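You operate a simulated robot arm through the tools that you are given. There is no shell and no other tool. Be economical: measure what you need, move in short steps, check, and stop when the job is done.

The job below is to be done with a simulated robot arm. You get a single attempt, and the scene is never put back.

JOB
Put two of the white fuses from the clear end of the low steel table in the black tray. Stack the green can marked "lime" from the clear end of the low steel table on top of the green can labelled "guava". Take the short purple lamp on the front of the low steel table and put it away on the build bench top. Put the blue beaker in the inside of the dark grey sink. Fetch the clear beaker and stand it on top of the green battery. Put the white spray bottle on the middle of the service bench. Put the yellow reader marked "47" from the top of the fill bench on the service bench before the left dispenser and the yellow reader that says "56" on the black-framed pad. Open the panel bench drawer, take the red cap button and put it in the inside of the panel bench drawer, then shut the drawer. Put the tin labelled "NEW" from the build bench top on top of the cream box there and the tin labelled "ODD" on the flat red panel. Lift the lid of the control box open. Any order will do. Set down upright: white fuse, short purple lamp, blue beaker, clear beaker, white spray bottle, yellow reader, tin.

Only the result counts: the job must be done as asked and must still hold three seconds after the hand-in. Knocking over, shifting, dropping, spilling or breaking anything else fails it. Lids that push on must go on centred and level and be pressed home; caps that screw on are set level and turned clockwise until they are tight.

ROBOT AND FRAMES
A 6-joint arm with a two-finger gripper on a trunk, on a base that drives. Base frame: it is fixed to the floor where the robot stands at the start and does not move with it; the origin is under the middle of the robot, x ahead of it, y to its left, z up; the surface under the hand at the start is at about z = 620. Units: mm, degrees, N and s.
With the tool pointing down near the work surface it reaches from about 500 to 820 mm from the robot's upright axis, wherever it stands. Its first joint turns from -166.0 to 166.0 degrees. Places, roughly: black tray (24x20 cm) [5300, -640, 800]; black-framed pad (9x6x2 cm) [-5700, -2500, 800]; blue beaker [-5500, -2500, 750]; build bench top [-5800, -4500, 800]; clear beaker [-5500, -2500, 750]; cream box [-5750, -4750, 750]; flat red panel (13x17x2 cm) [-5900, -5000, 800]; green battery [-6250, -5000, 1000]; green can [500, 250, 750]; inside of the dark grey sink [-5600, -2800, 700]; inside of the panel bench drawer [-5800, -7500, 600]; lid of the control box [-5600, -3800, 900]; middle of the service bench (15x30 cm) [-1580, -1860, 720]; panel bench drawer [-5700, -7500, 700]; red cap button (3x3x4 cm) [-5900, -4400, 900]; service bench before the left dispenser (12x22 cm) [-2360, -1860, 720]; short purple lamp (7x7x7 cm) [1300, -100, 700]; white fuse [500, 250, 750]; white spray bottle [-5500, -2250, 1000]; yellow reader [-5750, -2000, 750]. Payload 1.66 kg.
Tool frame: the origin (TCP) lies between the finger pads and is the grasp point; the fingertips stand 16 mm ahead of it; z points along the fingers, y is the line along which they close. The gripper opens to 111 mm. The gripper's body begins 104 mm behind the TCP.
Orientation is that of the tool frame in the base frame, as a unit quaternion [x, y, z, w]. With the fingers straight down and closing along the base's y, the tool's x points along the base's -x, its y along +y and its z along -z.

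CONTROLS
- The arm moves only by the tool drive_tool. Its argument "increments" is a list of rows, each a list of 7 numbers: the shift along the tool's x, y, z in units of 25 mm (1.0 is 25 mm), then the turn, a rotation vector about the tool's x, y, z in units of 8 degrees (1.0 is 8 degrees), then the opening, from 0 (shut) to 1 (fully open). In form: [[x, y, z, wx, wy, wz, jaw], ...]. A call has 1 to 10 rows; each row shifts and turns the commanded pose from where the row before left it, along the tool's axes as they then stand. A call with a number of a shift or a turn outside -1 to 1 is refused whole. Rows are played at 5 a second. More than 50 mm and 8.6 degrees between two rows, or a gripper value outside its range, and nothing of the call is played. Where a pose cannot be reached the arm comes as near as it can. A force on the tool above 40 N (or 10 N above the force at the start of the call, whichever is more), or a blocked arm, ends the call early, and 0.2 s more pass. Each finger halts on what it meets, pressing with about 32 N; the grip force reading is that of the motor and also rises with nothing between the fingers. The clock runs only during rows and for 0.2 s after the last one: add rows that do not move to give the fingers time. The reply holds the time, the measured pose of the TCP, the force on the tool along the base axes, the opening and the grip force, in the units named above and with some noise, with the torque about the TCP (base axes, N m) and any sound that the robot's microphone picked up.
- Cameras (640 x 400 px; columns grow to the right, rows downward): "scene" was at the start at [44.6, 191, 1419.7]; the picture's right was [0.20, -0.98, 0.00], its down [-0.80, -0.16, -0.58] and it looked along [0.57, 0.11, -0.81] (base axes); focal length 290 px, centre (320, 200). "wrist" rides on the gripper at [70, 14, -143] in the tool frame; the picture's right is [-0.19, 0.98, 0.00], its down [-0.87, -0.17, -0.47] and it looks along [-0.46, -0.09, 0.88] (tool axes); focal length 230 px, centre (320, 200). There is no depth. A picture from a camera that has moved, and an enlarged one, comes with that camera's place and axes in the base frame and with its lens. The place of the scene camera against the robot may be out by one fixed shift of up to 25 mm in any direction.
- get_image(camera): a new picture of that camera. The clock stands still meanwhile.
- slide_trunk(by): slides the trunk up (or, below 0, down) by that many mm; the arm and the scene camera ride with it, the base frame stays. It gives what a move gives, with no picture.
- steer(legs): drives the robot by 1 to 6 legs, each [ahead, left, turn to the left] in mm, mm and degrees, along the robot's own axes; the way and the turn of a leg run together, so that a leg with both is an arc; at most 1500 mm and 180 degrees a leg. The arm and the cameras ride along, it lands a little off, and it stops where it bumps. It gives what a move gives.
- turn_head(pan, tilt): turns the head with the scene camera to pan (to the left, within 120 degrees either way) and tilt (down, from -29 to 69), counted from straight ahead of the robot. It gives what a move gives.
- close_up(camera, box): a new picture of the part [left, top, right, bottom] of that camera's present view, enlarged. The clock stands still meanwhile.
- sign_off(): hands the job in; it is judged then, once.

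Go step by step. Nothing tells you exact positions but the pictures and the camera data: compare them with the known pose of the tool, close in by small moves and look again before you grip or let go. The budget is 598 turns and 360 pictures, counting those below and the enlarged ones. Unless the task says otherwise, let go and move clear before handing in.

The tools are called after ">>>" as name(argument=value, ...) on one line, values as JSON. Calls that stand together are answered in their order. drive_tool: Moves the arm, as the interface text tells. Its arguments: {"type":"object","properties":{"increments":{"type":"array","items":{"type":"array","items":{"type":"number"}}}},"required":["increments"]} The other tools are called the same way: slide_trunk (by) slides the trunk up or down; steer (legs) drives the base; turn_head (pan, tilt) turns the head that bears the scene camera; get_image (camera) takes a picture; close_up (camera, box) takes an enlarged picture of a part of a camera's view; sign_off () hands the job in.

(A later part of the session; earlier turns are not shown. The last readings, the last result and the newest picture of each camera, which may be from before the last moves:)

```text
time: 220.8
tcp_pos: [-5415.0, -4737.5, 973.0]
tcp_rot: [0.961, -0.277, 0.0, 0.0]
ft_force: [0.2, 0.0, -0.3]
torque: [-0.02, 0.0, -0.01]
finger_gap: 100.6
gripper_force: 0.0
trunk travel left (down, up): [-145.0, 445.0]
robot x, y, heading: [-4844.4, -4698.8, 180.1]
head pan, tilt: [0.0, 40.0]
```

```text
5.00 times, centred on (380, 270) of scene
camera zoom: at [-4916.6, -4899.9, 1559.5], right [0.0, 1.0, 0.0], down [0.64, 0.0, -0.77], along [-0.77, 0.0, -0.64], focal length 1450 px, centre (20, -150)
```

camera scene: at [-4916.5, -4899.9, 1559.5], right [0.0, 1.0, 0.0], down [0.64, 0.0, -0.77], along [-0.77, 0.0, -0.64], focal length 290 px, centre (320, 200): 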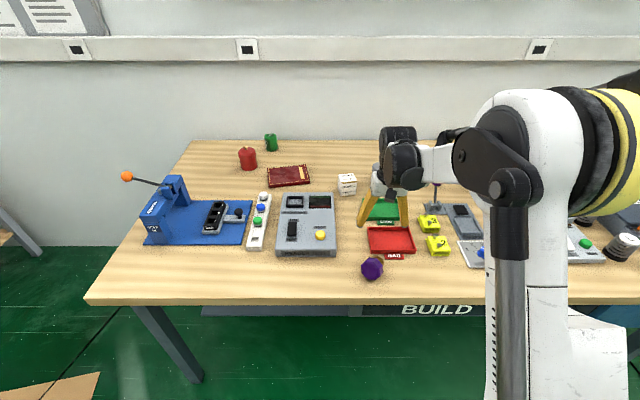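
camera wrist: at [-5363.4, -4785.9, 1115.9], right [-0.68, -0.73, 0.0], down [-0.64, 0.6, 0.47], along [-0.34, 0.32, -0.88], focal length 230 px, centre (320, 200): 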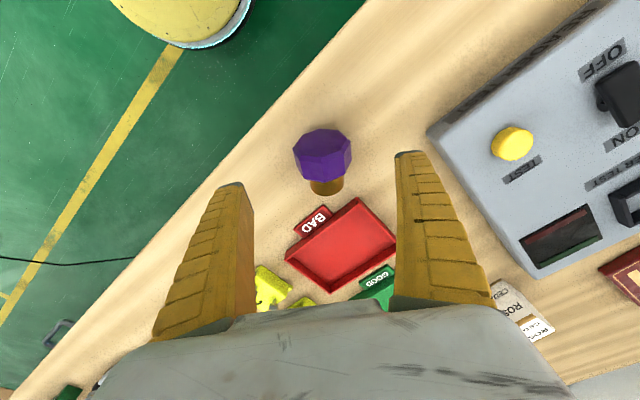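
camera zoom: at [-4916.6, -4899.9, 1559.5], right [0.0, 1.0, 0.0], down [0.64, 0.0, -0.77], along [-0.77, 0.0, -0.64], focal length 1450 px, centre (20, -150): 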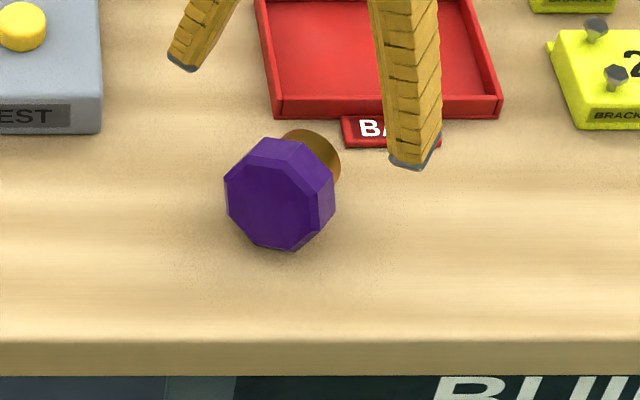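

Yaw matches. Now I lean the fingers outward by 37° and lower onto the shade.

>>> drive_tool(increments=[[0.06, 0.1, 0, 0, -0.92, 0, 0.9], [0, 0, 0, 0, -0.92, 0, 0.9], [0, 0, 0, 0, -0.92, 0, 0.9], [0, 0, 0, 0, -0.92, 0, 0.9], [0, 0, 0, 0, -0.92, 0, 0.9], [0.5, 0, 0.67, 0, 0, 0, 0.9], [0.4, 0, 0.54, 0, 0, 0, 0.9], [0, 0, 0, 0, 0, 0, 0.9]])

>>> get_image(camera="wrist")

>>> close_up(camera="scene", box=[310, 210, 430, 310])

```text
time: 222.6
tcp_pos: [-5416.7, -4739.2, 935.6]
tcp_rot: [0.912, -0.262, -0.304, -0.088]
ft_force: [0.2, -0.2, 0.2]
torque: [0.02, -0.02, -0.01]
finger_gap: 100.8
gripper_force: 0.3
trunk travel left (down, up): [-145.0, 445.0]
robot x, y, heading: [-4848.8, -4698.5, 179.9]
head pan, tilt: [0.0, 40.0]
```

```text
289 pictures are left
camera wrist: at [-5303.8, -4825.7, 1007.8], right [-0.65, -0.75, 0.11], down [-0.26, 0.36, 0.9], along [-0.71, 0.55, -0.43], focal length 230 px, centre (320, 200)
```

wrist: 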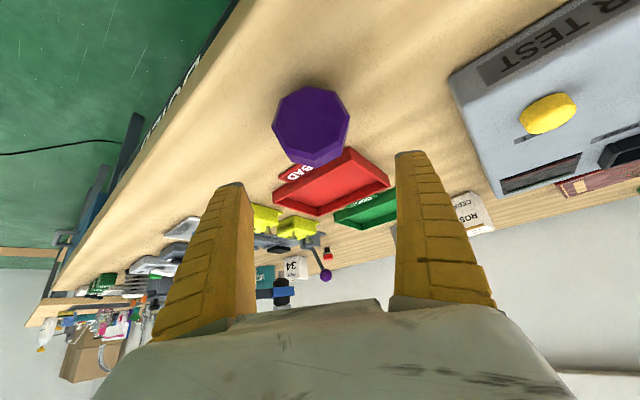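

```text
4.00 times, centred on (370, 260) of scene
camera zoom: at [-4916.4, -4899.9, 1559.5], right [0.0, 1.0, 0.0], down [0.64, 0.0, -0.77], along [-0.77, 0.0, -0.64], focal length 1160 px, centre (120, -40)
```

zoom: 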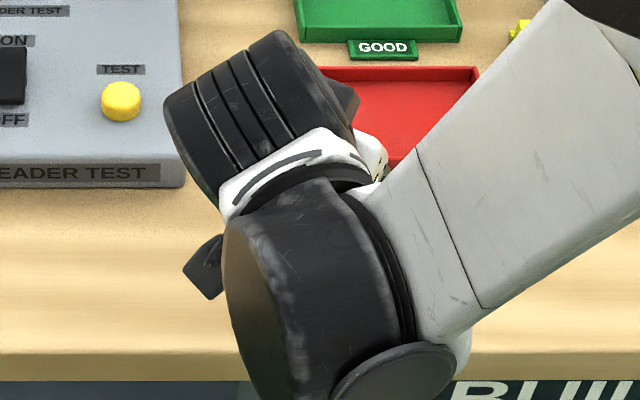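

The shade is centred between the fingers. I lower the remaining 46 mm and close.

>>> drive_tool(increments=[[0.37, 0, 0.49, 0, 0, 0, 0.9], [0.37, 0, 0.49, 0, 0, 0, 0.9], [0.36, 0, 0.49, 0, 0, 0, 0.9], [0, 0, 0, 0, 0, 0, 0.9], [0, 0, 0, 0, 0, 0, 0], [0, 0, 0, 0, 0, 0, 0], [0, 0, 0, 0, 0, 0, 0]])

>>> get_image(camera="wrist")

```text
time: 224.2
tcp_pos: [-5415.4, -4738.8, 890.2]
tcp_rot: [0.911, -0.263, -0.304, -0.089]
ft_force: [2.1, -0.6, 9.8]
torque: [0.14, 0.08, -0.04]
finger_gap: 56.3
gripper_force: 31.8
trunk travel left (down, up): [-145.0, 445.0]
robot x, y, heading: [-4844.9, -4697.1, 180.2]
head pan, tilt: [0.0, 40.0]
```

```text
287 pictures are left
camera wrist: at [-5302.9, -4826.6, 963.3], right [-0.65, -0.75, 0.11], down [-0.26, 0.36, 0.9], along [-0.71, 0.55, -0.43], focal length 230 px, centre (320, 200)
```

wrist: 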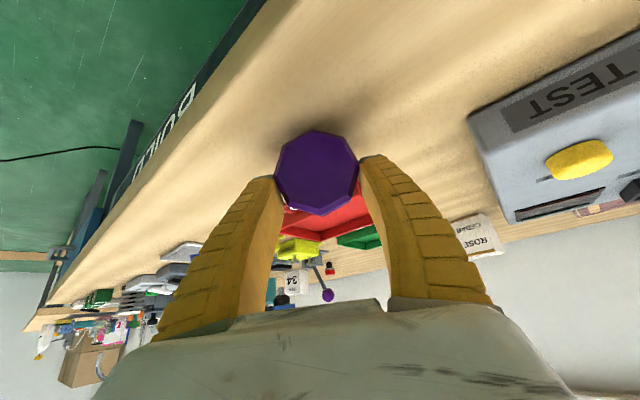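

Gripped on the flats (56 mm). I lift it and rotate the hand back through about 60°, then look.

>>> drive_tool(increments=[[-0.6, 0, -0.8, 0, 0, 0, 0], [-0.6, 0, -0.8, 0, 0, 0, 0], [-0.6, 0, -0.8, 0, 0, 0, 0], [0, 0, 0, 0, 0.9, 0, 0], [0, 0, 0, 0, 0.9, 0, 0], [0, 0, 0, 0, 0.9, 0, 0], [0, 0, 0, 0, 0.9, 0, 0], [0, 0, 0, 0, 0.9, 0, 0], [0, 0, 0, 0, 0.9, 0, 0], [0, 0, 0, 0, 0.9, 0, 0]])

>>> get_image(camera="wrist")

>>> get_image(camera="scene")

```text
time: 226.4
tcp_pos: [-5415.8, -4739.4, 965.4]
tcp_rot: [0.954, -0.274, 0.115, 0.033]
ft_force: [-1.1, -0.9, -1.4]
torque: [0.0, 0.02, -0.03]
finger_gap: 54.6
gripper_force: 31.7
trunk travel left (down, up): [-145.0, 445.0]
robot x, y, heading: [-4844.9, -4699.3, 180.0]
head pan, tilt: [0.0, 40.0]
```

```text
286 pictures are left
camera wrist: at [-5394.3, -4769.7, 1120.5], right [-0.68, -0.73, -0.04], down [-0.72, 0.65, 0.25], along [-0.16, 0.2, -0.97], focal length 230 px, centre (320, 200)
```

wrist: 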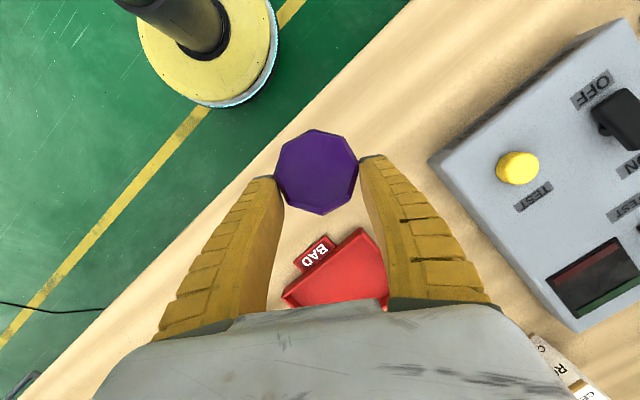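

```text
285 pictures are left
camera scene: at [-4917.1, -4899.7, 1559.5], right [0.0, 1.0, 0.0], down [0.64, 0.0, -0.77], along [-0.77, 0.0, -0.64], focal length 290 px, centre (320, 200)
```

scene: 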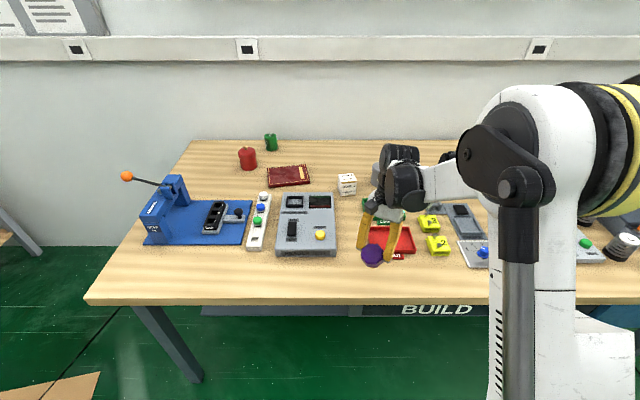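

>>> close_up(camera="scene", box=[340, 220, 420, 280])

>>> close_up(camera="wrist", box=[260, 110, 380, 230])

```text
6.67 times, centred on (380, 250) of scene
camera zoom: at [-4917.1, -4899.7, 1559.5], right [0.0, 1.0, 0.0], down [0.64, 0.0, -0.77], along [-0.77, 0.0, -0.64], focal length 1934 px, centre (-80, -133)
```

zoom: 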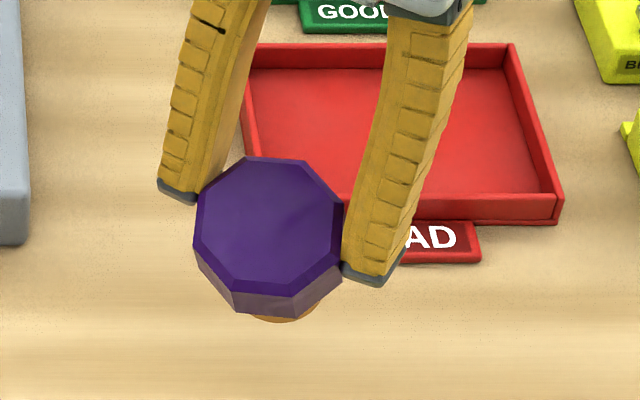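

```text
3.33 times, centred on (320, 170) of wrist
camera zoom: at [-5394.3, -4769.7, 1120.5], right [-0.68, -0.73, -0.04], down [-0.72, 0.65, 0.25], along [-0.16, 0.2, -0.97], focal length 767 px, centre (320, 300)
```

zoom: 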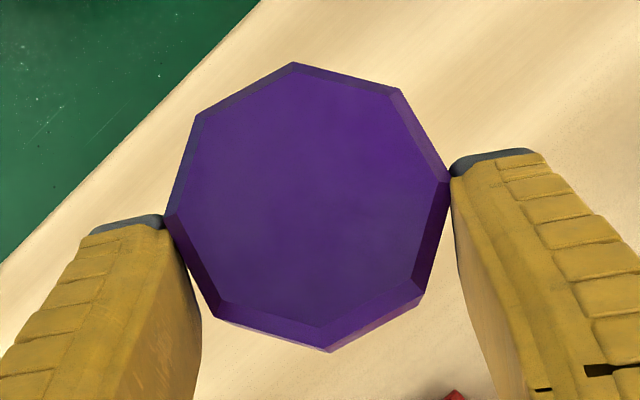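

The lamp still leans about 20°; I rotate 19° more and check.

>>> drive_tool(increments=[[0, 0, 0, 0, 0.8, 0, 0], [0, 0, 0, 0, 0.8, 0, 0], [0, 0, 0, 0, 0.8, 0, 0], [0, 0, 0, 0, 0, 0, 0]])

>>> close_up(camera="scene", box=[340, 220, 420, 280])

>>> close_up(camera="wrist", box=[240, 80, 400, 240])

```text
time: 227.4
tcp_pos: [-5416.0, -4739.8, 964.1]
tcp_rot: [0.929, -0.267, 0.245, 0.07]
ft_force: [0.3, 0.0, -0.6]
torque: [-0.03, 0.0, 0.03]
finger_gap: 54.7
gripper_force: 31.6
out of reach, approached as far as the arm can: row 3
trunk travel left (down, up): [-145.0, 445.0]
robot x, y, heading: [-4841.6, -4700.9, 179.8]
head pan, tilt: [0.0, 40.0]
```

```text
6.67 times, centred on (380, 250) of scene
camera zoom: at [-4917.0, -4899.7, 1559.5], right [0.0, 1.0, 0.0], down [0.64, 0.0, -0.77], along [-0.77, 0.0, -0.64], focal length 1934 px, centre (-80, -133)
```

zoom: 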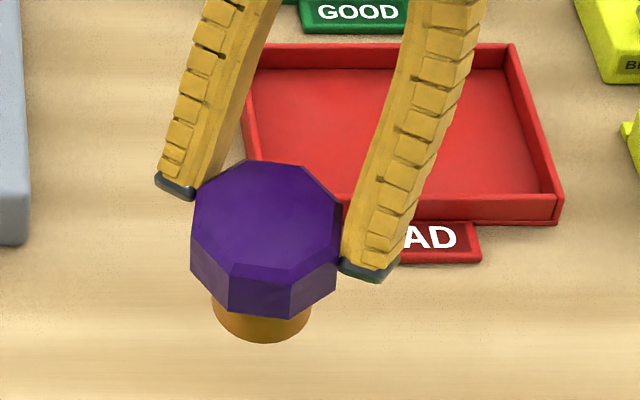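

```text
2.50 times, centred on (320, 160) of wrist
camera zoom: at [-5431.6, -4746.8, 1123.3], right [-0.66, -0.74, -0.09], down [-0.75, 0.67, -0.02], along [0.07, 0.06, -1.0], focal length 575 px, centre (320, 300)
```

zoom: 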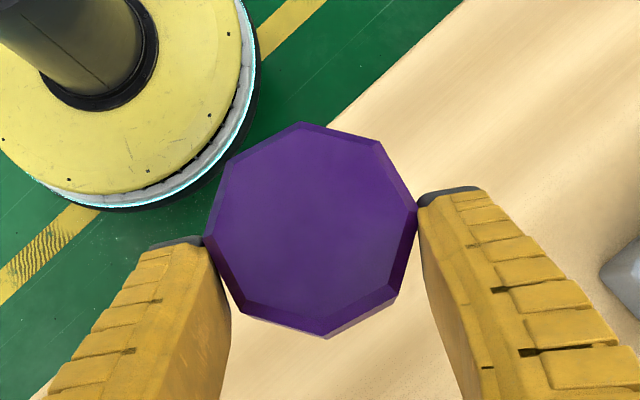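

The lamp is now nearly upright. I lower it vertically toward the bench.

>>> drive_tool(increments=[[-0.23, 0, 0.41, 0, 0, 0, 0], [-0.23, 0, 0.41, 0, 0, 0, 0], [-0.23, 0, 0.41, 0, 0, 0, 0], [0, 0, 0, 0, 0, 0, 0]])

>>> close_up(camera="scene", box=[340, 220, 420, 280])

```text
time: 228.4
tcp_pos: [-5416.7, -4741.3, 929.9]
tcp_rot: [0.93, -0.267, 0.244, 0.07]
ft_force: [0.3, 0.6, -0.5]
torque: [0.02, -0.01, 0.0]
finger_gap: 54.8
gripper_force: 31.8
trunk travel left (down, up): [-145.0, 445.0]
robot x, y, heading: [-4845.1, -4699.1, 180.1]
head pan, tilt: [0.0, 40.0]
```

```text
6.67 times, centred on (380, 250) of scene
camera zoom: at [-4916.7, -4899.9, 1559.5], right [0.0, 1.0, 0.0], down [0.64, 0.0, -0.77], along [-0.77, 0.0, -0.64], focal length 1934 px, centre (-80, -133)
```

zoom: 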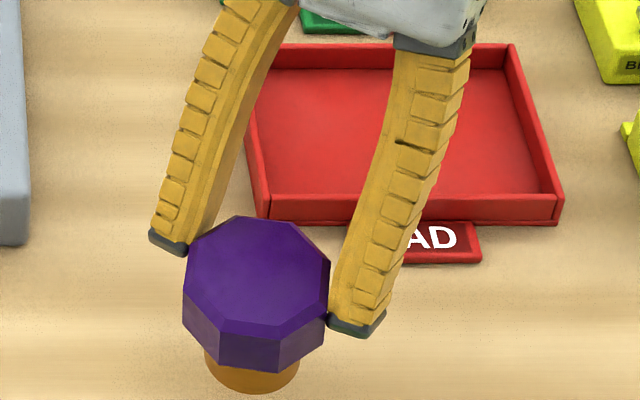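

>>> drive_tool(increments=[[-0.06, 0, 0.105, 0, 0, 0, 0], [-0.06, 0, 0.105, 0, 0, 0, 0], [0, 0, 0, 0, 0, 0, 0]])

>>> drive_tool(increments=[[-0.06, 0, 0.105, 0, 0, 0, 0], [-0.04, 0, 0.07, 0, 0, 0, 0], [0, 0, 0, 0, 0, 0, 0]])

```text
time: 229.2
tcp_pos: [-5416.7, -4741.0, 924.5]
tcp_rot: [0.929, -0.268, 0.245, 0.07]
ft_force: [-0.1, -0.2, -1.2]
torque: [0.01, -0.03, -0.01]
finger_gap: 55.0
gripper_force: 31.7
trunk travel left (down, up): [-145.0, 445.0]
robot x, y, heading: [-4844.5, -4696.4, 180.0]
head pan, tilt: [0.0, 40.0]
```

```text
time: 230.0
tcp_pos: [-5416.9, -4740.1, 918.2]
tcp_rot: [0.929, -0.267, 0.245, 0.07]
ft_force: [-0.3, -0.6, -1.1]
torque: [-0.01, 0.02, -0.03]
finger_gap: 54.8
gripper_force: 31.6
trunk travel left (down, up): [-145.0, 445.0]
robot x, y, heading: [-4846.1, -4697.7, 179.9]
head pan, tilt: [0.0, 40.0]
```

>>> drive_tool(increments=[[-0.04, 0, 0.07, 0, 0, 0, 0], [-0.04, 0, 0.07, 0, 0, 0, 0], [0, 0, 0, 0, 0, 0, 0]])

>>> drive_tool(increments=[[-0.04, 0, 0.07, 0, 0, 0, 0], [-0.04, 0, 0.07, 0, 0, 0, 0], [0, 0, 0, 0, 0, 0, 0]])

>>> close_up(camera="scene", box=[340, 220, 420, 280])

```text
time: 230.8
tcp_pos: [-5416.4, -4740.0, 913.3]
tcp_rot: [0.929, -0.268, 0.244, 0.071]
ft_force: [-0.8, -0.4, -1.2]
torque: [0.02, -0.03, -0.01]
finger_gap: 54.7
gripper_force: 31.8
trunk travel left (down, up): [-145.0, 445.0]
robot x, y, heading: [-4845.4, -4697.4, 179.9]
head pan, tilt: [0.0, 40.0]
```

```text
time: 231.6
tcp_pos: [-5417.8, -4740.3, 910.1]
tcp_rot: [0.929, -0.267, 0.245, 0.07]
ft_force: [-0.4, 0.1, -0.8]
torque: [-0.01, 0.06, 0.0]
finger_gap: 54.4
gripper_force: 31.8
trunk travel left (down, up): [-145.0, 445.0]
robot x, y, heading: [-4841.7, -4697.2, 180.0]
head pan, tilt: [0.0, 40.0]
```

```text
6.67 times, centred on (380, 250) of scene
camera zoom: at [-4916.6, -4899.9, 1559.5], right [0.0, 1.0, 0.0], down [0.64, 0.0, -0.77], along [-0.77, 0.0, -0.64], focal length 1934 px, centre (-80, -133)
```

zoom: 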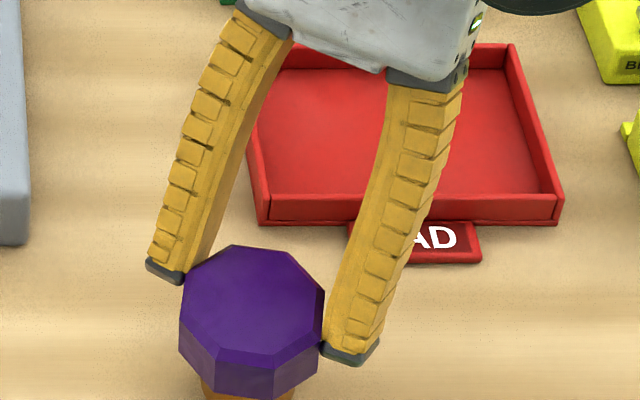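

>>> drive_tool(increments=[[-0.04, 0, 0.07, 0, 0, 0, 0], [-0.04, 0, 0.07, 0, 0, 0, 0], [0, 0, 0, 0, 0, 0, 0]])

>>> drive_tool(increments=[[-0.04, 0, 0.07, 0, 0, 0, 0], [-0.02, 0, 0.035, 0, 0, 0, 0], [0, 0, 0, 0, 0, 0, 0]])

>>> drive_tool(increments=[[-0.04, 0, 0.07, 0, 0, 0, 0], [-0.02, 0, 0.035, 0, 0, 0, 0], [0, 0, 0, 0, 0, 0, 0]])

```text
time: 232.4
tcp_pos: [-5416.1, -4741.4, 905.7]
tcp_rot: [0.929, -0.267, 0.245, 0.07]
ft_force: [-0.8, 0.0, -0.8]
torque: [0.0, -0.01, 0.0]
finger_gap: 54.9
gripper_force: 32.2
trunk travel left (down, up): [-145.0, 445.0]
robot x, y, heading: [-4844.5, -4699.8, 179.9]
head pan, tilt: [0.0, 40.0]
```

```text
time: 233.2
tcp_pos: [-5416.8, -4740.1, 903.6]
tcp_rot: [0.929, -0.267, 0.245, 0.07]
ft_force: [-0.6, 0.3, -0.8]
torque: [0.03, 0.03, 0.01]
finger_gap: 54.6
gripper_force: 32.1
trunk travel left (down, up): [-145.0, 445.0]
robot x, y, heading: [-4845.1, -4700.0, 180.0]
head pan, tilt: [0.0, 40.0]
```

```text
time: 234.0
tcp_pos: [-5414.1, -4740.5, 900.7]
tcp_rot: [0.93, -0.267, 0.244, 0.071]
ft_force: [-0.9, 1.1, 14.4]
torque: [-0.18, -0.3, 0.0]
finger_gap: 56.5
gripper_force: 31.9
trunk travel left (down, up): [-145.0, 445.0]
robot x, y, heading: [-4848.5, -4697.3, 179.8]
head pan, tilt: [0.0, 40.0]
```

Contact. I press a little further so the foot seats flat, then look.

>>> drive_tool(increments=[[-0.02, 0, 0.04, 0, 0, 0, 0], [0, 0, 0, 0, 0, 0, 0]])

>>> close_up(camera="scene", box=[330, 220, 430, 300])

>>> get_image(camera="wrist")

```text
time: 234.6
tcp_pos: [-5415.7, -4739.5, 901.7]
tcp_rot: [0.929, -0.268, 0.244, 0.072]
ft_force: [-1.7, 4.6, 28.2]
torque: [-0.14, -0.48, 0.08]
finger_gap: 57.8
gripper_force: 32.0
trunk travel left (down, up): [-145.0, 445.0]
robot x, y, heading: [-4844.8, -4696.3, 179.5]
head pan, tilt: [0.0, 40.0]
```

```text
5.00 times, centred on (380, 260) of scene
camera zoom: at [-4914.7, -4899.2, 1559.8], right [0.0, 1.0, 0.0], down [0.64, 0.0, -0.77], along [-0.77, 0.0, -0.64], focal length 1450 px, centre (20, -100)
```

zoom: 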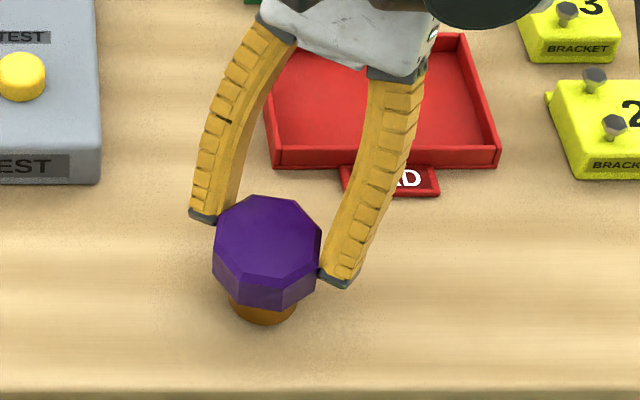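

```text
277 pictures are left
camera wrist: at [-5429.7, -4746.3, 1059.3], right [-0.66, -0.74, -0.09], down [-0.75, 0.67, -0.02], along [0.07, 0.06, -1.0], focal length 230 px, centre (320, 200)
```

wrist: 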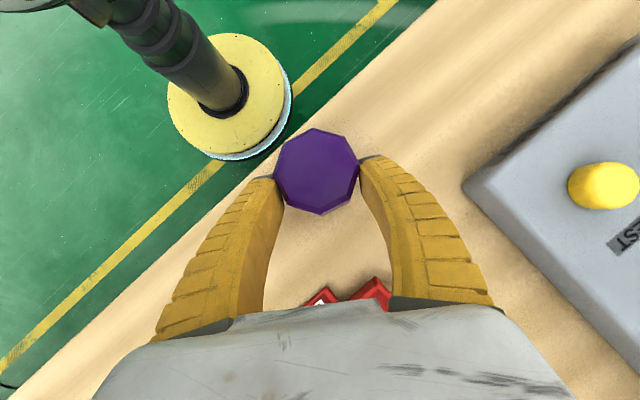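

It looks upright. I relieve the force and open slowly, then withdraw along the fingers.

>>> drive_tool(increments=[[0.02, 0, -0.04, 0, 0, 0, 0], [0, 0, 0, 0, 0, 0, 0.55], [0, 0, 0, 0, 0, 0, 0.65], [0, 0, 0, 0, 0, 0, 0.8], [0, 0, 0, 0, 0, 0, 0.95]])

>>> close_up(camera="scene", box=[330, 220, 430, 300])

```text
time: 235.8
tcp_pos: [-5416.8, -4740.6, 899.0]
tcp_rot: [0.929, -0.268, 0.245, 0.071]
ft_force: [-1.0, -0.9, -0.1]
torque: [0.03, 0.02, 0.03]
finger_gap: 105.7
gripper_force: 0.4
trunk travel left (down, up): [-145.0, 445.0]
robot x, y, heading: [-4842.1, -4695.1, 180.1]
head pan, tilt: [0.0, 40.0]
```

```text
5.00 times, centred on (380, 260) of scene
camera zoom: at [-4916.5, -4899.9, 1559.5], right [0.0, 1.0, 0.0], down [0.64, 0.0, -0.77], along [-0.77, 0.0, -0.64], focal length 1450 px, centre (20, -100)
```

zoom: 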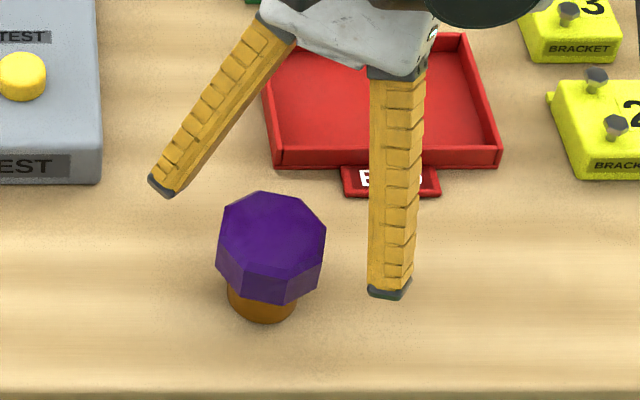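

The lamp stands. I rise straight up and level the hand, then check.

>>> drive_tool(increments=[[0.49, 0, -0.87, 0, 0, 0, 0.95], [0.49, 0, -0.87, 0, 0, 0, 0.95], [0.49, 0, -0.87, 0, 0, 0, 0.95], [0.49, 0, -0.87, 0, 0, 0, 0.95], [0, 0, 0, 0, -0.92, 0, 0.95], [0, 0, 0, 0, -0.92, 0, 0.95], [0, 0, 0, 0, -0.92, 0, 0.95], [0, 0, -1, 0, -0.93, -1, 0.95], [0, 0, -1, 0, 0, -1, 0.95], [0, 0, 0, 0, 0, -1, 0.95]])

>>> drive_tool(increments=[[0, 0, 0, 0, 0, -1, 0.95], [0, 0, 0, 0, 0, 0, 0.95]])

>>> get_image(camera="wrist")

```text
refused: row 8 steps farther than a row can; nothing moved
```

```text
time: 236.4
tcp_pos: [-5416.2, -4741.5, 899.4]
tcp_rot: [0.946, -0.202, 0.239, 0.088]
ft_force: [-0.2, 0.1, 0.1]
torque: [-0.01, 0.0, -0.01]
finger_gap: 105.8
gripper_force: 0.4
trunk travel left (down, up): [-145.0, 445.0]
robot x, y, heading: [-4846.2, -4697.1, 180.0]
head pan, tilt: [0.0, 40.0]
```

```text
275 pictures are left
camera wrist: at [-5424.6, -4739.1, 1059.4], right [-0.57, -0.82, -0.02], down [-0.82, 0.57, -0.02], along [0.03, 0.01, -1.0], focal length 230 px, centre (320, 200)
```

wrist: 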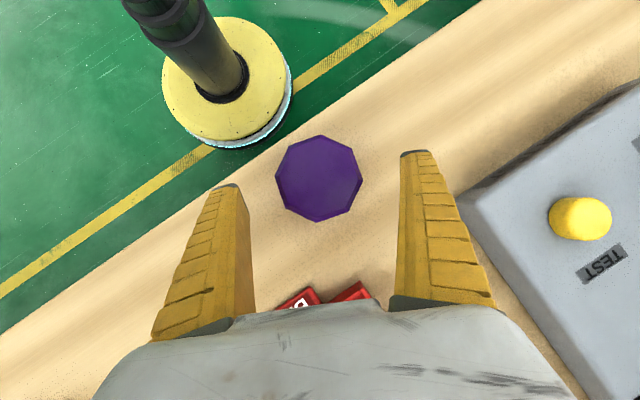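

>>> drive_tool(increments=[[0.485, 0.068, -0.87, 0, 0, 0, 0.95], [0.485, 0.068, -0.87, 0, 0, 0, 0.95], [0.485, 0.068, -0.87, 0, 0, 0, 0.95], [0.485, 0.068, -0.87, 0, 0, 0, 0.95], [0, 0, 0, 0, 0, 1, 0.95], [0, 0, 0, 0, -0.92, 0, 0.95], [0, 0, 0, 0, -0.92, 0, 0.95], [0, 0, 0, 0, -0.92, 0, 0.95], [0, 0, -1, 0, -0.92, 0, 0.95], [0, 0, -1, 0, 0, -1, 0.95]])

>>> drive_tool(increments=[[0, 0, 0, 0, 0, -1, 0.95], [0, 0, 0, 0, 0, -1, 0.95], [0, 0, 0, 0, 0, -1, 0.95], [0, 0, 0, 0, 0, 0, 0.95]])

>>> get_image(camera="wrist")

>>> get_image(camera="scene")

```text
time: 238.6
tcp_pos: [-5419.7, -4737.2, 1050.7]
tcp_rot: [0.978, -0.209, -0.001, 0.0]
ft_force: [1.3, -0.4, -0.1]
torque: [-0.02, 0.01, 0.0]
finger_gap: 105.9
gripper_force: 0.2
trunk travel left (down, up): [-145.0, 445.0]
robot x, y, heading: [-4844.4, -4697.5, 179.9]
head pan, tilt: [0.0, 40.0]
```

```text
time: 239.6
tcp_pos: [-5419.7, -4737.0, 1050.5]
tcp_rot: [1.0, -0.001, -0.001, 0.001]
ft_force: [-0.2, -0.5, -0.1]
torque: [0.02, 0.0, 0.04]
finger_gap: 105.7
gripper_force: 0.4
trunk travel left (down, up): [-145.0, 445.0]
robot x, y, heading: [-4843.1, -4695.9, 179.7]
head pan, tilt: [0.0, 40.0]
```

```text
274 pictures are left
camera wrist: at [-5349.8, -4751.4, 1193.3], right [-0.19, -0.98, 0.0], down [-0.87, 0.17, 0.47], along [-0.46, 0.09, -0.88], focal length 230 px, centre (320, 200)
```

wrist: 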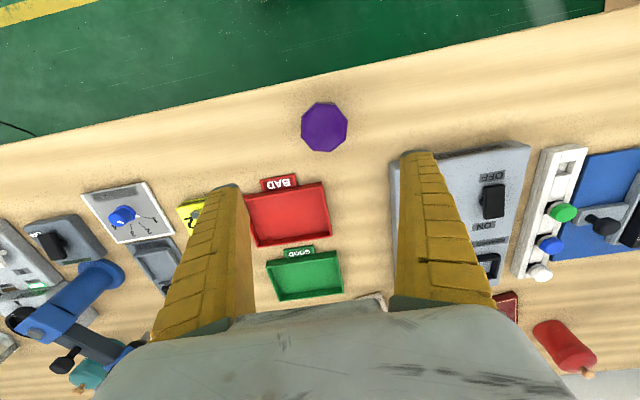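

```text
273 pictures are left
camera scene: at [-4916.5, -4899.9, 1559.5], right [0.0, 1.0, 0.0], down [0.64, 0.0, -0.77], along [-0.77, 0.0, -0.64], focal length 290 px, centre (320, 200)
```

scene: 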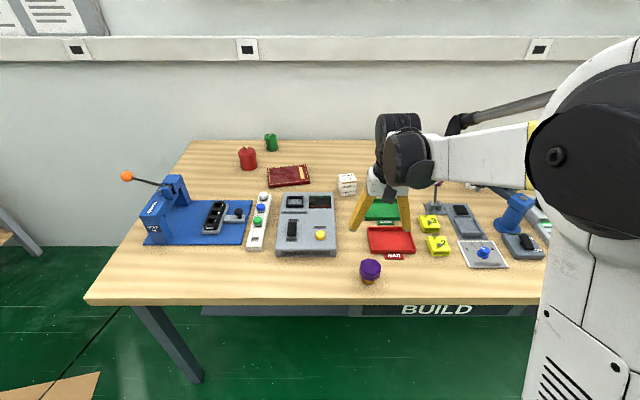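

The lamp stands upright. Before working deeper on the build bench I look down at my own column to know how close I can get.

>>> turn_head(pan=-60, tilt=69)

>>> get_image(camera="scene")

```text
time: 240.9
tcp_pos: [-5419.4, -4739.1, 1050.5]
tcp_rot: [1.0, -0.001, 0.0, 0.001]
ft_force: [-0.8, 0.5, -0.7]
torque: [0.02, 0.01, 0.03]
finger_gap: 105.7
gripper_force: 0.0
trunk travel left (down, up): [-145.0, 445.0]
robot x, y, heading: [-4845.2, -4697.7, 179.9]
head pan, tilt: [-60.0, 68.8]
```

```text
272 pictures are left
camera scene: at [-4859.4, -4851.6, 1523.4], right [0.87, 0.5, 0.0], down [0.46, -0.81, -0.36], along [-0.18, 0.31, -0.93], focal length 290 px, centre (320, 200)
```

scene: 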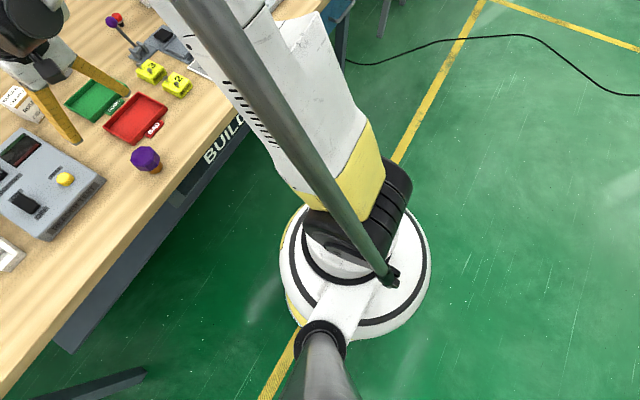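

My column is slender and the arm plate low. I raise the trunk by 130 mm and look left to plan an approach from the bench's left end for the red tin and the battery.

>>> slide_trunk(by=130)

>>> turn_head(pan=50, tilt=25)

>>> get_image(camera="scene")

>>> turn_head(pan=10, tilt=30)

>>> close_up(camera="scene", box=[220, 120, 440, 280])

```text
time: 242.5
tcp_pos: [-5419.9, -4736.7, 1179.1]
tcp_rot: [1.0, -0.001, 0.0, 0.001]
ft_force: [-0.1, -0.4, 0.4]
torque: [0.01, 0.01, 0.0]
finger_gap: 105.7
gripper_force: 0.0
trunk travel left (down, up): [-275.0, 315.0]
robot x, y, heading: [-4844.2, -4699.0, 179.9]
head pan, tilt: [-60.0, 68.8]
```

```text
time: 244.4
tcp_pos: [-5419.7, -4737.9, 1180.6]
tcp_rot: [1.0, 0.0, 0.0, 0.001]
ft_force: [0.8, -0.5, 0.1]
torque: [-0.01, -0.02, 0.01]
finger_gap: 105.6
gripper_force: 0.2
trunk travel left (down, up): [-275.0, 315.0]
robot x, y, heading: [-4843.2, -4696.3, 179.8]
head pan, tilt: [50.0, 25.0]
```

```text
271 pictures are left
camera scene: at [-4891.0, -4970.5, 1712.8], right [-0.76, 0.65, 0.0], down [0.27, 0.32, -0.91], along [-0.58, -0.69, -0.42], focal length 290 px, centre (320, 200)
```

scene: 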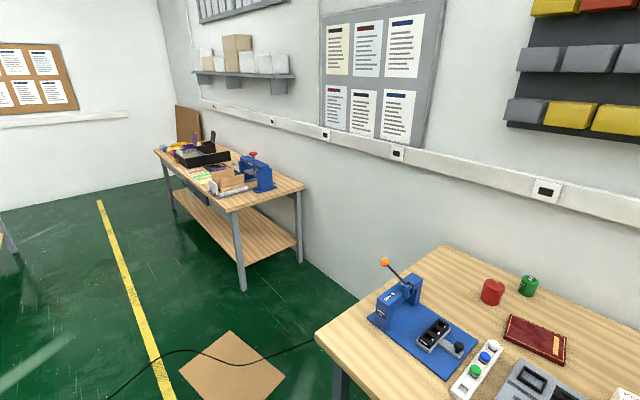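

```text
time: 245.4
tcp_pos: [-5419.8, -4737.5, 1181.3]
tcp_rot: [1.0, -0.001, 0.0, 0.001]
ft_force: [0.2, 0.1, 0.2]
torque: [-0.02, 0.01, -0.02]
finger_gap: 106.0
gripper_force: 0.1
trunk travel left (down, up): [-275.0, 315.0]
robot x, y, heading: [-4841.2, -4697.9, 180.0]
head pan, tilt: [10.0, 30.0]
```

```text
2.50 times, centred on (330, 200) of scene
camera zoom: at [-4920.6, -4915.7, 1704.9], right [-0.17, 0.99, 0.0], down [0.49, 0.09, -0.87], along [-0.85, -0.15, -0.5], focal length 725 px, centre (295, 200)
```

zoom: 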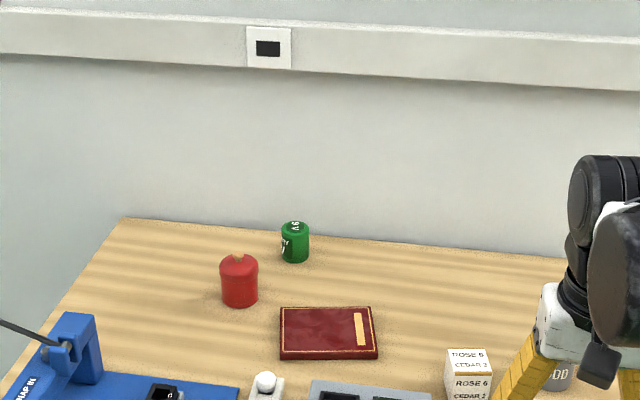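

The gap left of the build bench is wide enough. I drive around to its left end, facing the red tin.

>>> steer(legs=[[-60, 0, 0], [0, 1300, 0], [0, 0, -90], [0, 1000, 0]])

>>> turn_head(pan=0, tilt=40)

>>> get_image(camera="scene")

>>> get_image(camera="wrist")

```text
time: 261.2
tcp_pos: [-5859.5, -5465.0, 1179.6]
tcp_rot: [0.722, -0.692, 0.0, 0.0]
ft_force: [0.3, 0.2, 0.6]
torque: [0.01, -0.01, -0.03]
finger_gap: 105.8
gripper_force: 0.3
trunk travel left (down, up): [-275.0, 315.0]
robot x, y, heading: [-5788.9, -6034.7, 92.5]
head pan, tilt: [10.0, 30.0]
```

```text
time: 261.9
tcp_pos: [-5858.5, -5465.8, 1181.2]
tcp_rot: [0.722, -0.692, -0.001, 0.001]
ft_force: [-0.4, -0.1, -0.7]
torque: [-0.01, -0.03, 0.02]
finger_gap: 106.1
gripper_force: 0.0
trunk travel left (down, up): [-275.0, 315.0]
robot x, y, heading: [-5793.8, -6038.1, 92.5]
head pan, tilt: [0.0, 40.0]
```

```text
269 pictures are left
camera scene: at [-5991.1, -5994.8, 1689.5], right [1.0, 0.04, 0.0], down [0.03, -0.64, -0.77], along [-0.03, 0.77, -0.64], focal length 290 px, centre (320, 200)
```

scene: 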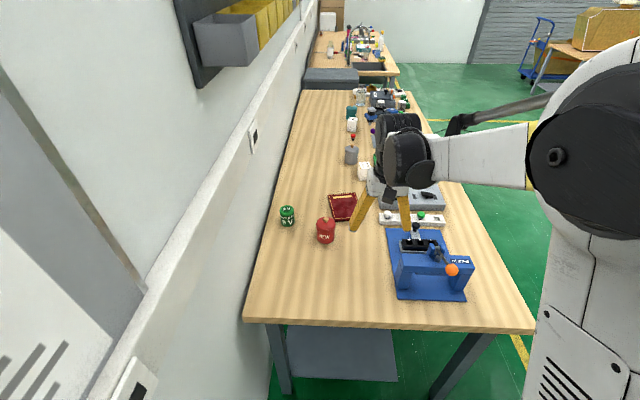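

```text
268 pictures are left
camera wrist: at [-5869.4, -5535.8, 1323.3], right [-0.99, 0.15, 0.0], down [0.13, 0.87, 0.47], along [0.07, 0.47, -0.88], focal length 230 px, centre (320, 200)
```

wrist: 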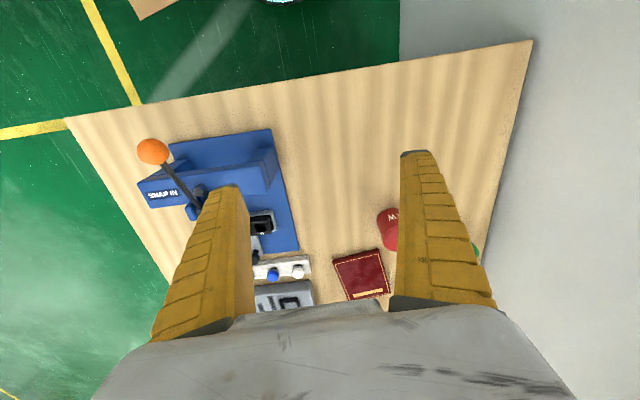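

The red tin carries "NEW"; it is at about (−5998, −5213). I move closer and shift left a bit.

>>> steer(legs=[[100, 100, -2.4]])

>>> close_up(camera="scene", box=[260, 160, 380, 260])

>>> get_image(camera="wrist")

```text
time: 263.2
tcp_pos: [-5936.9, -5364.0, 1180.2]
tcp_rot: [0.708, -0.706, 0.002, 0.001]
ft_force: [-1.0, 0.4, 0.4]
torque: [-0.04, -0.04, -0.03]
finger_gap: 106.0
gripper_force: 0.2
trunk travel left (down, up): [-275.0, 315.0]
robot x, y, heading: [-5890.4, -5941.5, 90.2]
head pan, tilt: [0.0, 40.0]
```

```text
4.00 times, centred on (320, 210) of scene
camera zoom: at [-6090.2, -5887.5, 1689.3], right [1.0, 0.0, 0.0], down [0.0, -0.64, -0.77], along [0.0, 0.77, -0.64], focal length 1160 px, centre (320, 160)
```

zoom: 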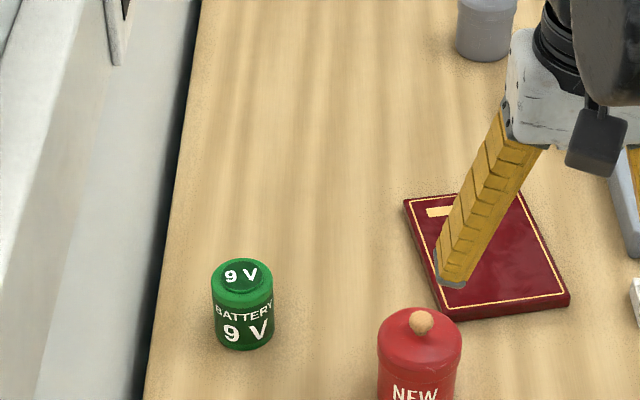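

```text
266 pictures are left
camera wrist: at [-5949.7, -5434.0, 1322.9], right [-0.98, 0.19, 0.0], down [0.17, 0.87, 0.47], along [0.09, 0.46, -0.88], focal length 230 px, centre (320, 200)
```

wrist: 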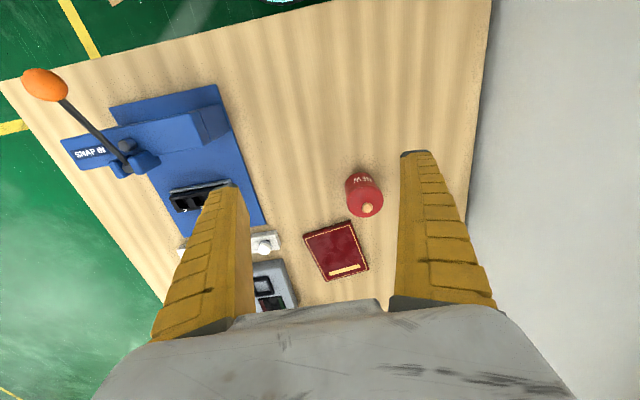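

NEW is confirmed. I move the hand above the tin and look down.

>>> drive_tool(increments=[[-0.91, 0.35, 0.74, 0, 0, 0, 1], [-0.91, 0.35, 0.74, 0, 0, 0, 1], [-0.91, 0.35, 0.74, 0, 0, 0, 1], [-0.91, 0.35, 0.74, 0, 0, 0, 1], [-0.91, 0.35, 0.74, 0, 0, 0, 1], [-0.91, 0.35, 0.74, 0, 0, 0, 1], [-0.91, 0.35, 0.74, 0, 0, 0, 1]])

>>> get_image(camera="wrist")

>>> get_image(camera="scene")

```text
time: 264.8
tcp_pos: [-5998.7, -5204.7, 1050.5]
tcp_rot: [0.708, -0.706, 0.0, 0.001]
ft_force: [-0.4, 0.1, 0.1]
torque: [-0.03, -0.05, -0.03]
finger_gap: 111.1
gripper_force: 0.0
trunk travel left (down, up): [-275.0, 315.0]
robot x, y, heading: [-5892.1, -5939.9, 90.2]
head pan, tilt: [0.0, 40.0]
```

```text
265 pictures are left
camera wrist: at [-6011.4, -5274.2, 1193.7], right [-0.98, 0.19, 0.0], down [0.17, 0.87, 0.47], along [0.09, 0.46, -0.88], focal length 230 px, centre (320, 200)
```

wrist: 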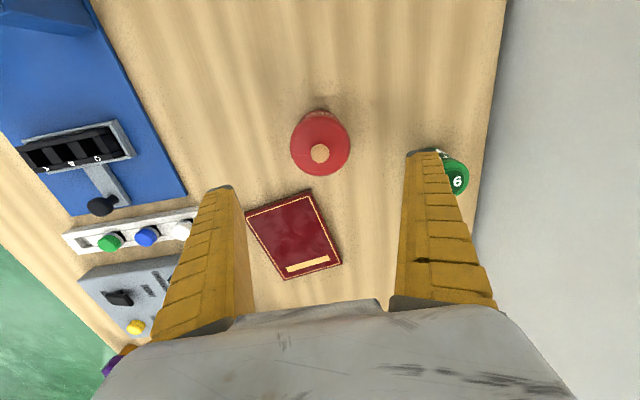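

```text
264 pictures are left
camera scene: at [-6089.4, -5887.6, 1689.4], right [1.0, 0.0, 0.0], down [0.0, -0.64, -0.77], along [0.0, 0.77, -0.64], focal length 290 px, centre (320, 200)
```

scene: 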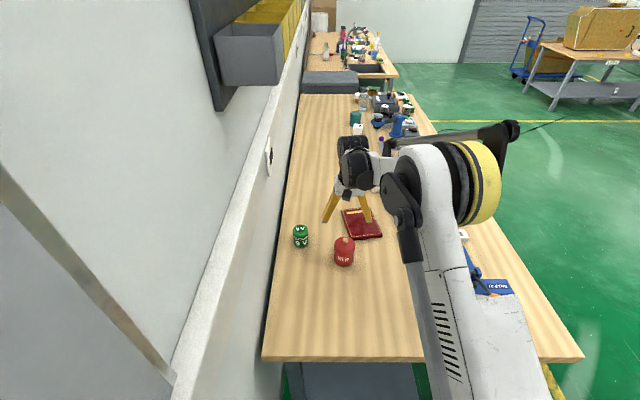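

The tin is centred under the hand. I descend to z≈888 and close on its body.

>>> drive_tool(increments=[[0, 0, 0.93, 0, 0, 0, 1], [0, 0, 0.93, 0, 0, 0, 1], [0, 0, 0.93, 0, 0, 0, 1], [0, 0, 0.93, 0, 0, 0, 1], [0, 0, 0.93, 0, 0, 0, 1], [0, 0, 0.93, 0, 0, 0, 1], [0, 0, 0.92, 0, 0, 0, 1], [0, 0, 0, 0, 0, 0, 1]])

>>> get_image(camera="wrist")

>>> close_up(camera="scene", box=[280, 200, 400, 290])

```text
time: 266.6
tcp_pos: [-5996.4, -5205.3, 889.3]
tcp_rot: [0.707, -0.707, 0.0, 0.001]
ft_force: [-0.4, 0.3, 0.2]
torque: [0.04, 0.03, 0.0]
finger_gap: 111.0
gripper_force: 0.1
trunk travel left (down, up): [-275.0, 315.0]
robot x, y, heading: [-5893.5, -5942.3, 90.1]
head pan, tilt: [0.0, 40.0]
```

```text
263 pictures are left
camera wrist: at [-6009.8, -5274.2, 1031.4], right [-0.98, 0.19, 0.0], down [0.17, 0.87, 0.47], along [0.09, 0.46, -0.88], focal length 230 px, centre (320, 200)
```

wrist: 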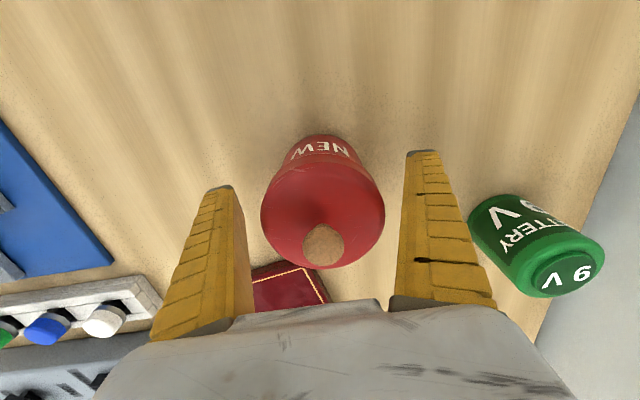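

```text
4.44 times, centred on (340, 245) of scene
camera zoom: at [-6089.1, -5888.8, 1689.5], right [1.0, 0.0, 0.0], down [0.0, -0.64, -0.77], along [0.0, 0.77, -0.64], focal length 1289 px, centre (231, 0)
```

zoom: 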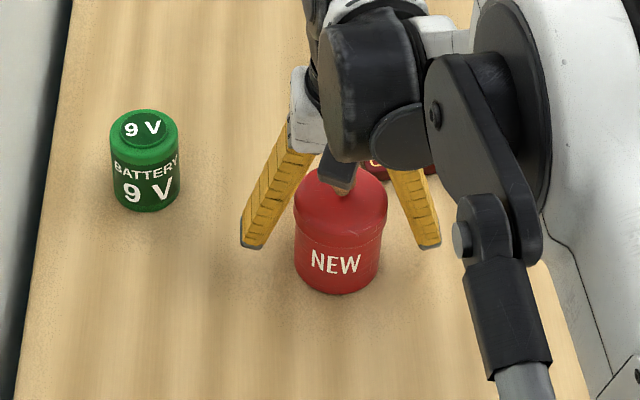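

>>> drive_tool(increments=[[0, 0, 0, 0, 0, 0, 0.5], [0, 0, 0, 0, 0, 0, 0], [0, 0, 0, 0, 0, 0, 0], [0, 0, -0.4, 0, 0, 0, 0], [0, 0, -0.4, 0, 0, 0, 0], [0, 0, 0, 0, 0, 0, 0]])

>>> close_up(camera="scene", box=[280, 200, 400, 290])

```text
time: 268.0
tcp_pos: [-5996.4, -5205.5, 908.1]
tcp_rot: [0.707, -0.707, -0.001, 0.001]
ft_force: [-0.4, 0.0, 0.0]
torque: [0.0, 0.03, -0.03]
finger_gap: 67.7
gripper_force: 31.9
trunk travel left (down, up): [-275.0, 315.0]
robot x, y, heading: [-5891.2, -5939.7, 90.3]
head pan, tilt: [0.0, 40.0]
heard: snap
```

```text
4.44 times, centred on (340, 245) of scene
camera zoom: at [-6089.2, -5888.4, 1689.5], right [1.0, 0.0, 0.0], down [0.0, -0.64, -0.77], along [0.0, 0.77, -0.64], focal length 1289 px, centre (231, 0)
```

zoom: 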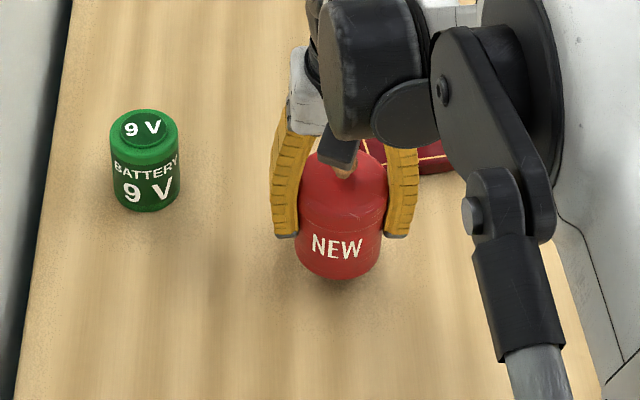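

A snap was heard on gripping or lifting; I lift a little more and inspect the tin.

>>> drive_tool(increments=[[0, 0, -0.8, 0, 0, 0, 0], [0, 0, -0.8, 0, 0, 0, 0], [0, 0, 0, 0, 0, 0, 0]])

>>> close_up(camera="scene", box=[280, 180, 400, 290])

>>> get_image(camera="wrist")

```text
time: 268.8
tcp_pos: [-5997.5, -5204.4, 948.4]
tcp_rot: [0.708, -0.707, -0.001, 0.001]
ft_force: [0.3, 0.3, -2.8]
torque: [-0.02, 0.03, 0.0]
finger_gap: 67.7
gripper_force: 31.9
trunk travel left (down, up): [-275.0, 315.0]
robot x, y, heading: [-5890.2, -5937.4, 90.2]
head pan, tilt: [0.0, 40.0]
```

```text
3.64 times, centred on (340, 235) of scene
camera zoom: at [-6089.2, -5888.3, 1689.5], right [1.0, 0.0, 0.0], down [0.0, -0.64, -0.77], along [0.0, 0.77, -0.64], focal length 1055 px, centre (247, 73)
```

zoom: 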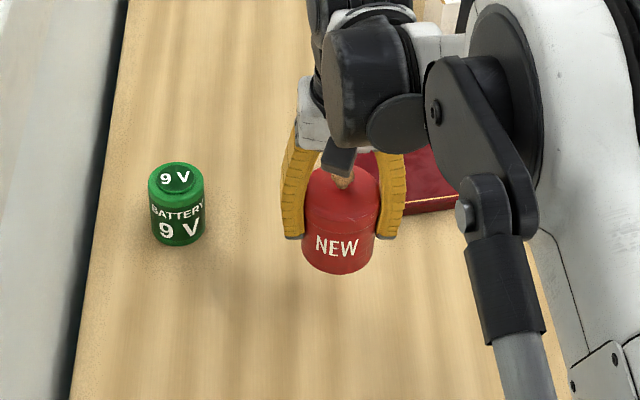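

```text
259 pictures are left
camera wrist: at [-6010.0, -5274.5, 1091.2], right [-0.98, 0.19, 0.0], down [0.17, 0.87, 0.47], along [0.09, 0.46, -0.88], focal length 230 px, centre (320, 200)
```

wrist: 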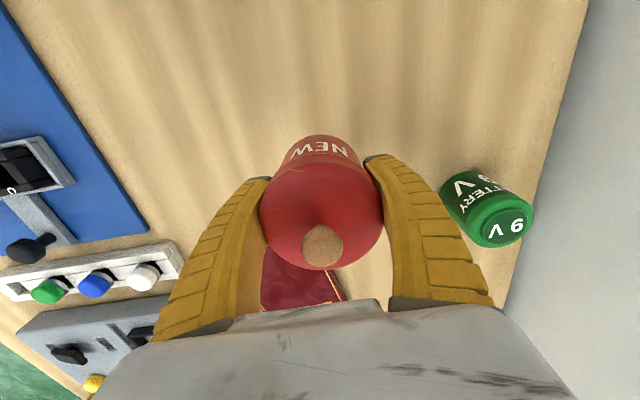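

The tin is whole and firmly held. I lift it high, retract the arm a little and drive round to the front of the bench.

>>> drive_tool(increments=[[0, 0, -1, 0, 0, 0, 0], [0, 0, -1, 0, 0, 0, 0], [0, 0, -1, 0, 0, 0, 0], [0, 0, -1, 0, 0, 0, 0], [0, 0, -1, 0, 0, 0, 0], [0, 0, -1, 0, 0, 0, 0], [0.9, -0.8, -1, 0, 0, 0, 0], [0.9, -0.8, -0.8, 0, 0, 0, 0], [0.9, -0.8, 0, 0, 0, 0, 0], [0.9, -0.8, 0, 0, 0, 0, 0]])

>>> steer(legs=[[-120, 0, 0], [0, -1100, 0], [0, 0, 90], [0, -1230, 0]])

>>> get_image(camera="scene")

```text
time: 271.0
tcp_pos: [-5915.7, -5295.4, 1143.7]
tcp_rot: [0.708, -0.706, -0.001, 0.001]
ft_force: [0.7, -0.1, -1.4]
torque: [0.01, 0.02, -0.01]
finger_gap: 67.7
gripper_force: 32.0
trunk travel left (down, up): [-275.0, 315.0]
robot x, y, heading: [-5891.7, -5940.6, 90.3]
head pan, tilt: [0.0, 40.0]
```

```text
time: 287.0
tcp_pos: [-5440.4, -4828.6, 1144.7]
tcp_rot: [1.0, -0.014, 0.0, 0.002]
ft_force: [0.0, 0.5, -1.4]
torque: [0.01, -0.02, -0.02]
finger_gap: 67.1
gripper_force: 32.1
trunk travel left (down, up): [-275.0, 315.0]
robot x, y, heading: [-4794.8, -4826.7, 178.5]
head pan, tilt: [0.0, 40.0]
```

```text
258 pictures are left
camera scene: at [-4871.9, -5026.2, 1689.5], right [0.03, 1.0, 0.0], down [0.64, -0.02, -0.77], along [-0.77, 0.02, -0.64], focal length 290 px, centre (320, 200)
```

scene: 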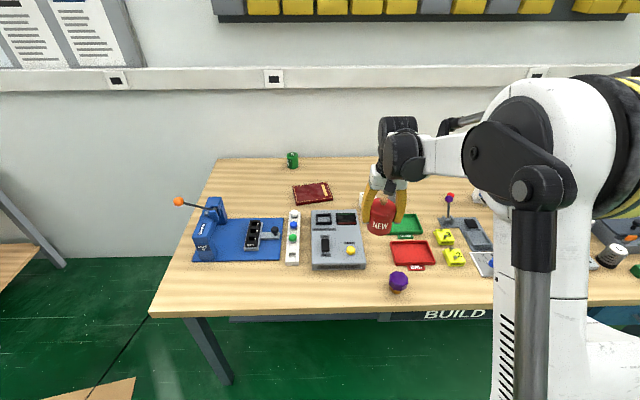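

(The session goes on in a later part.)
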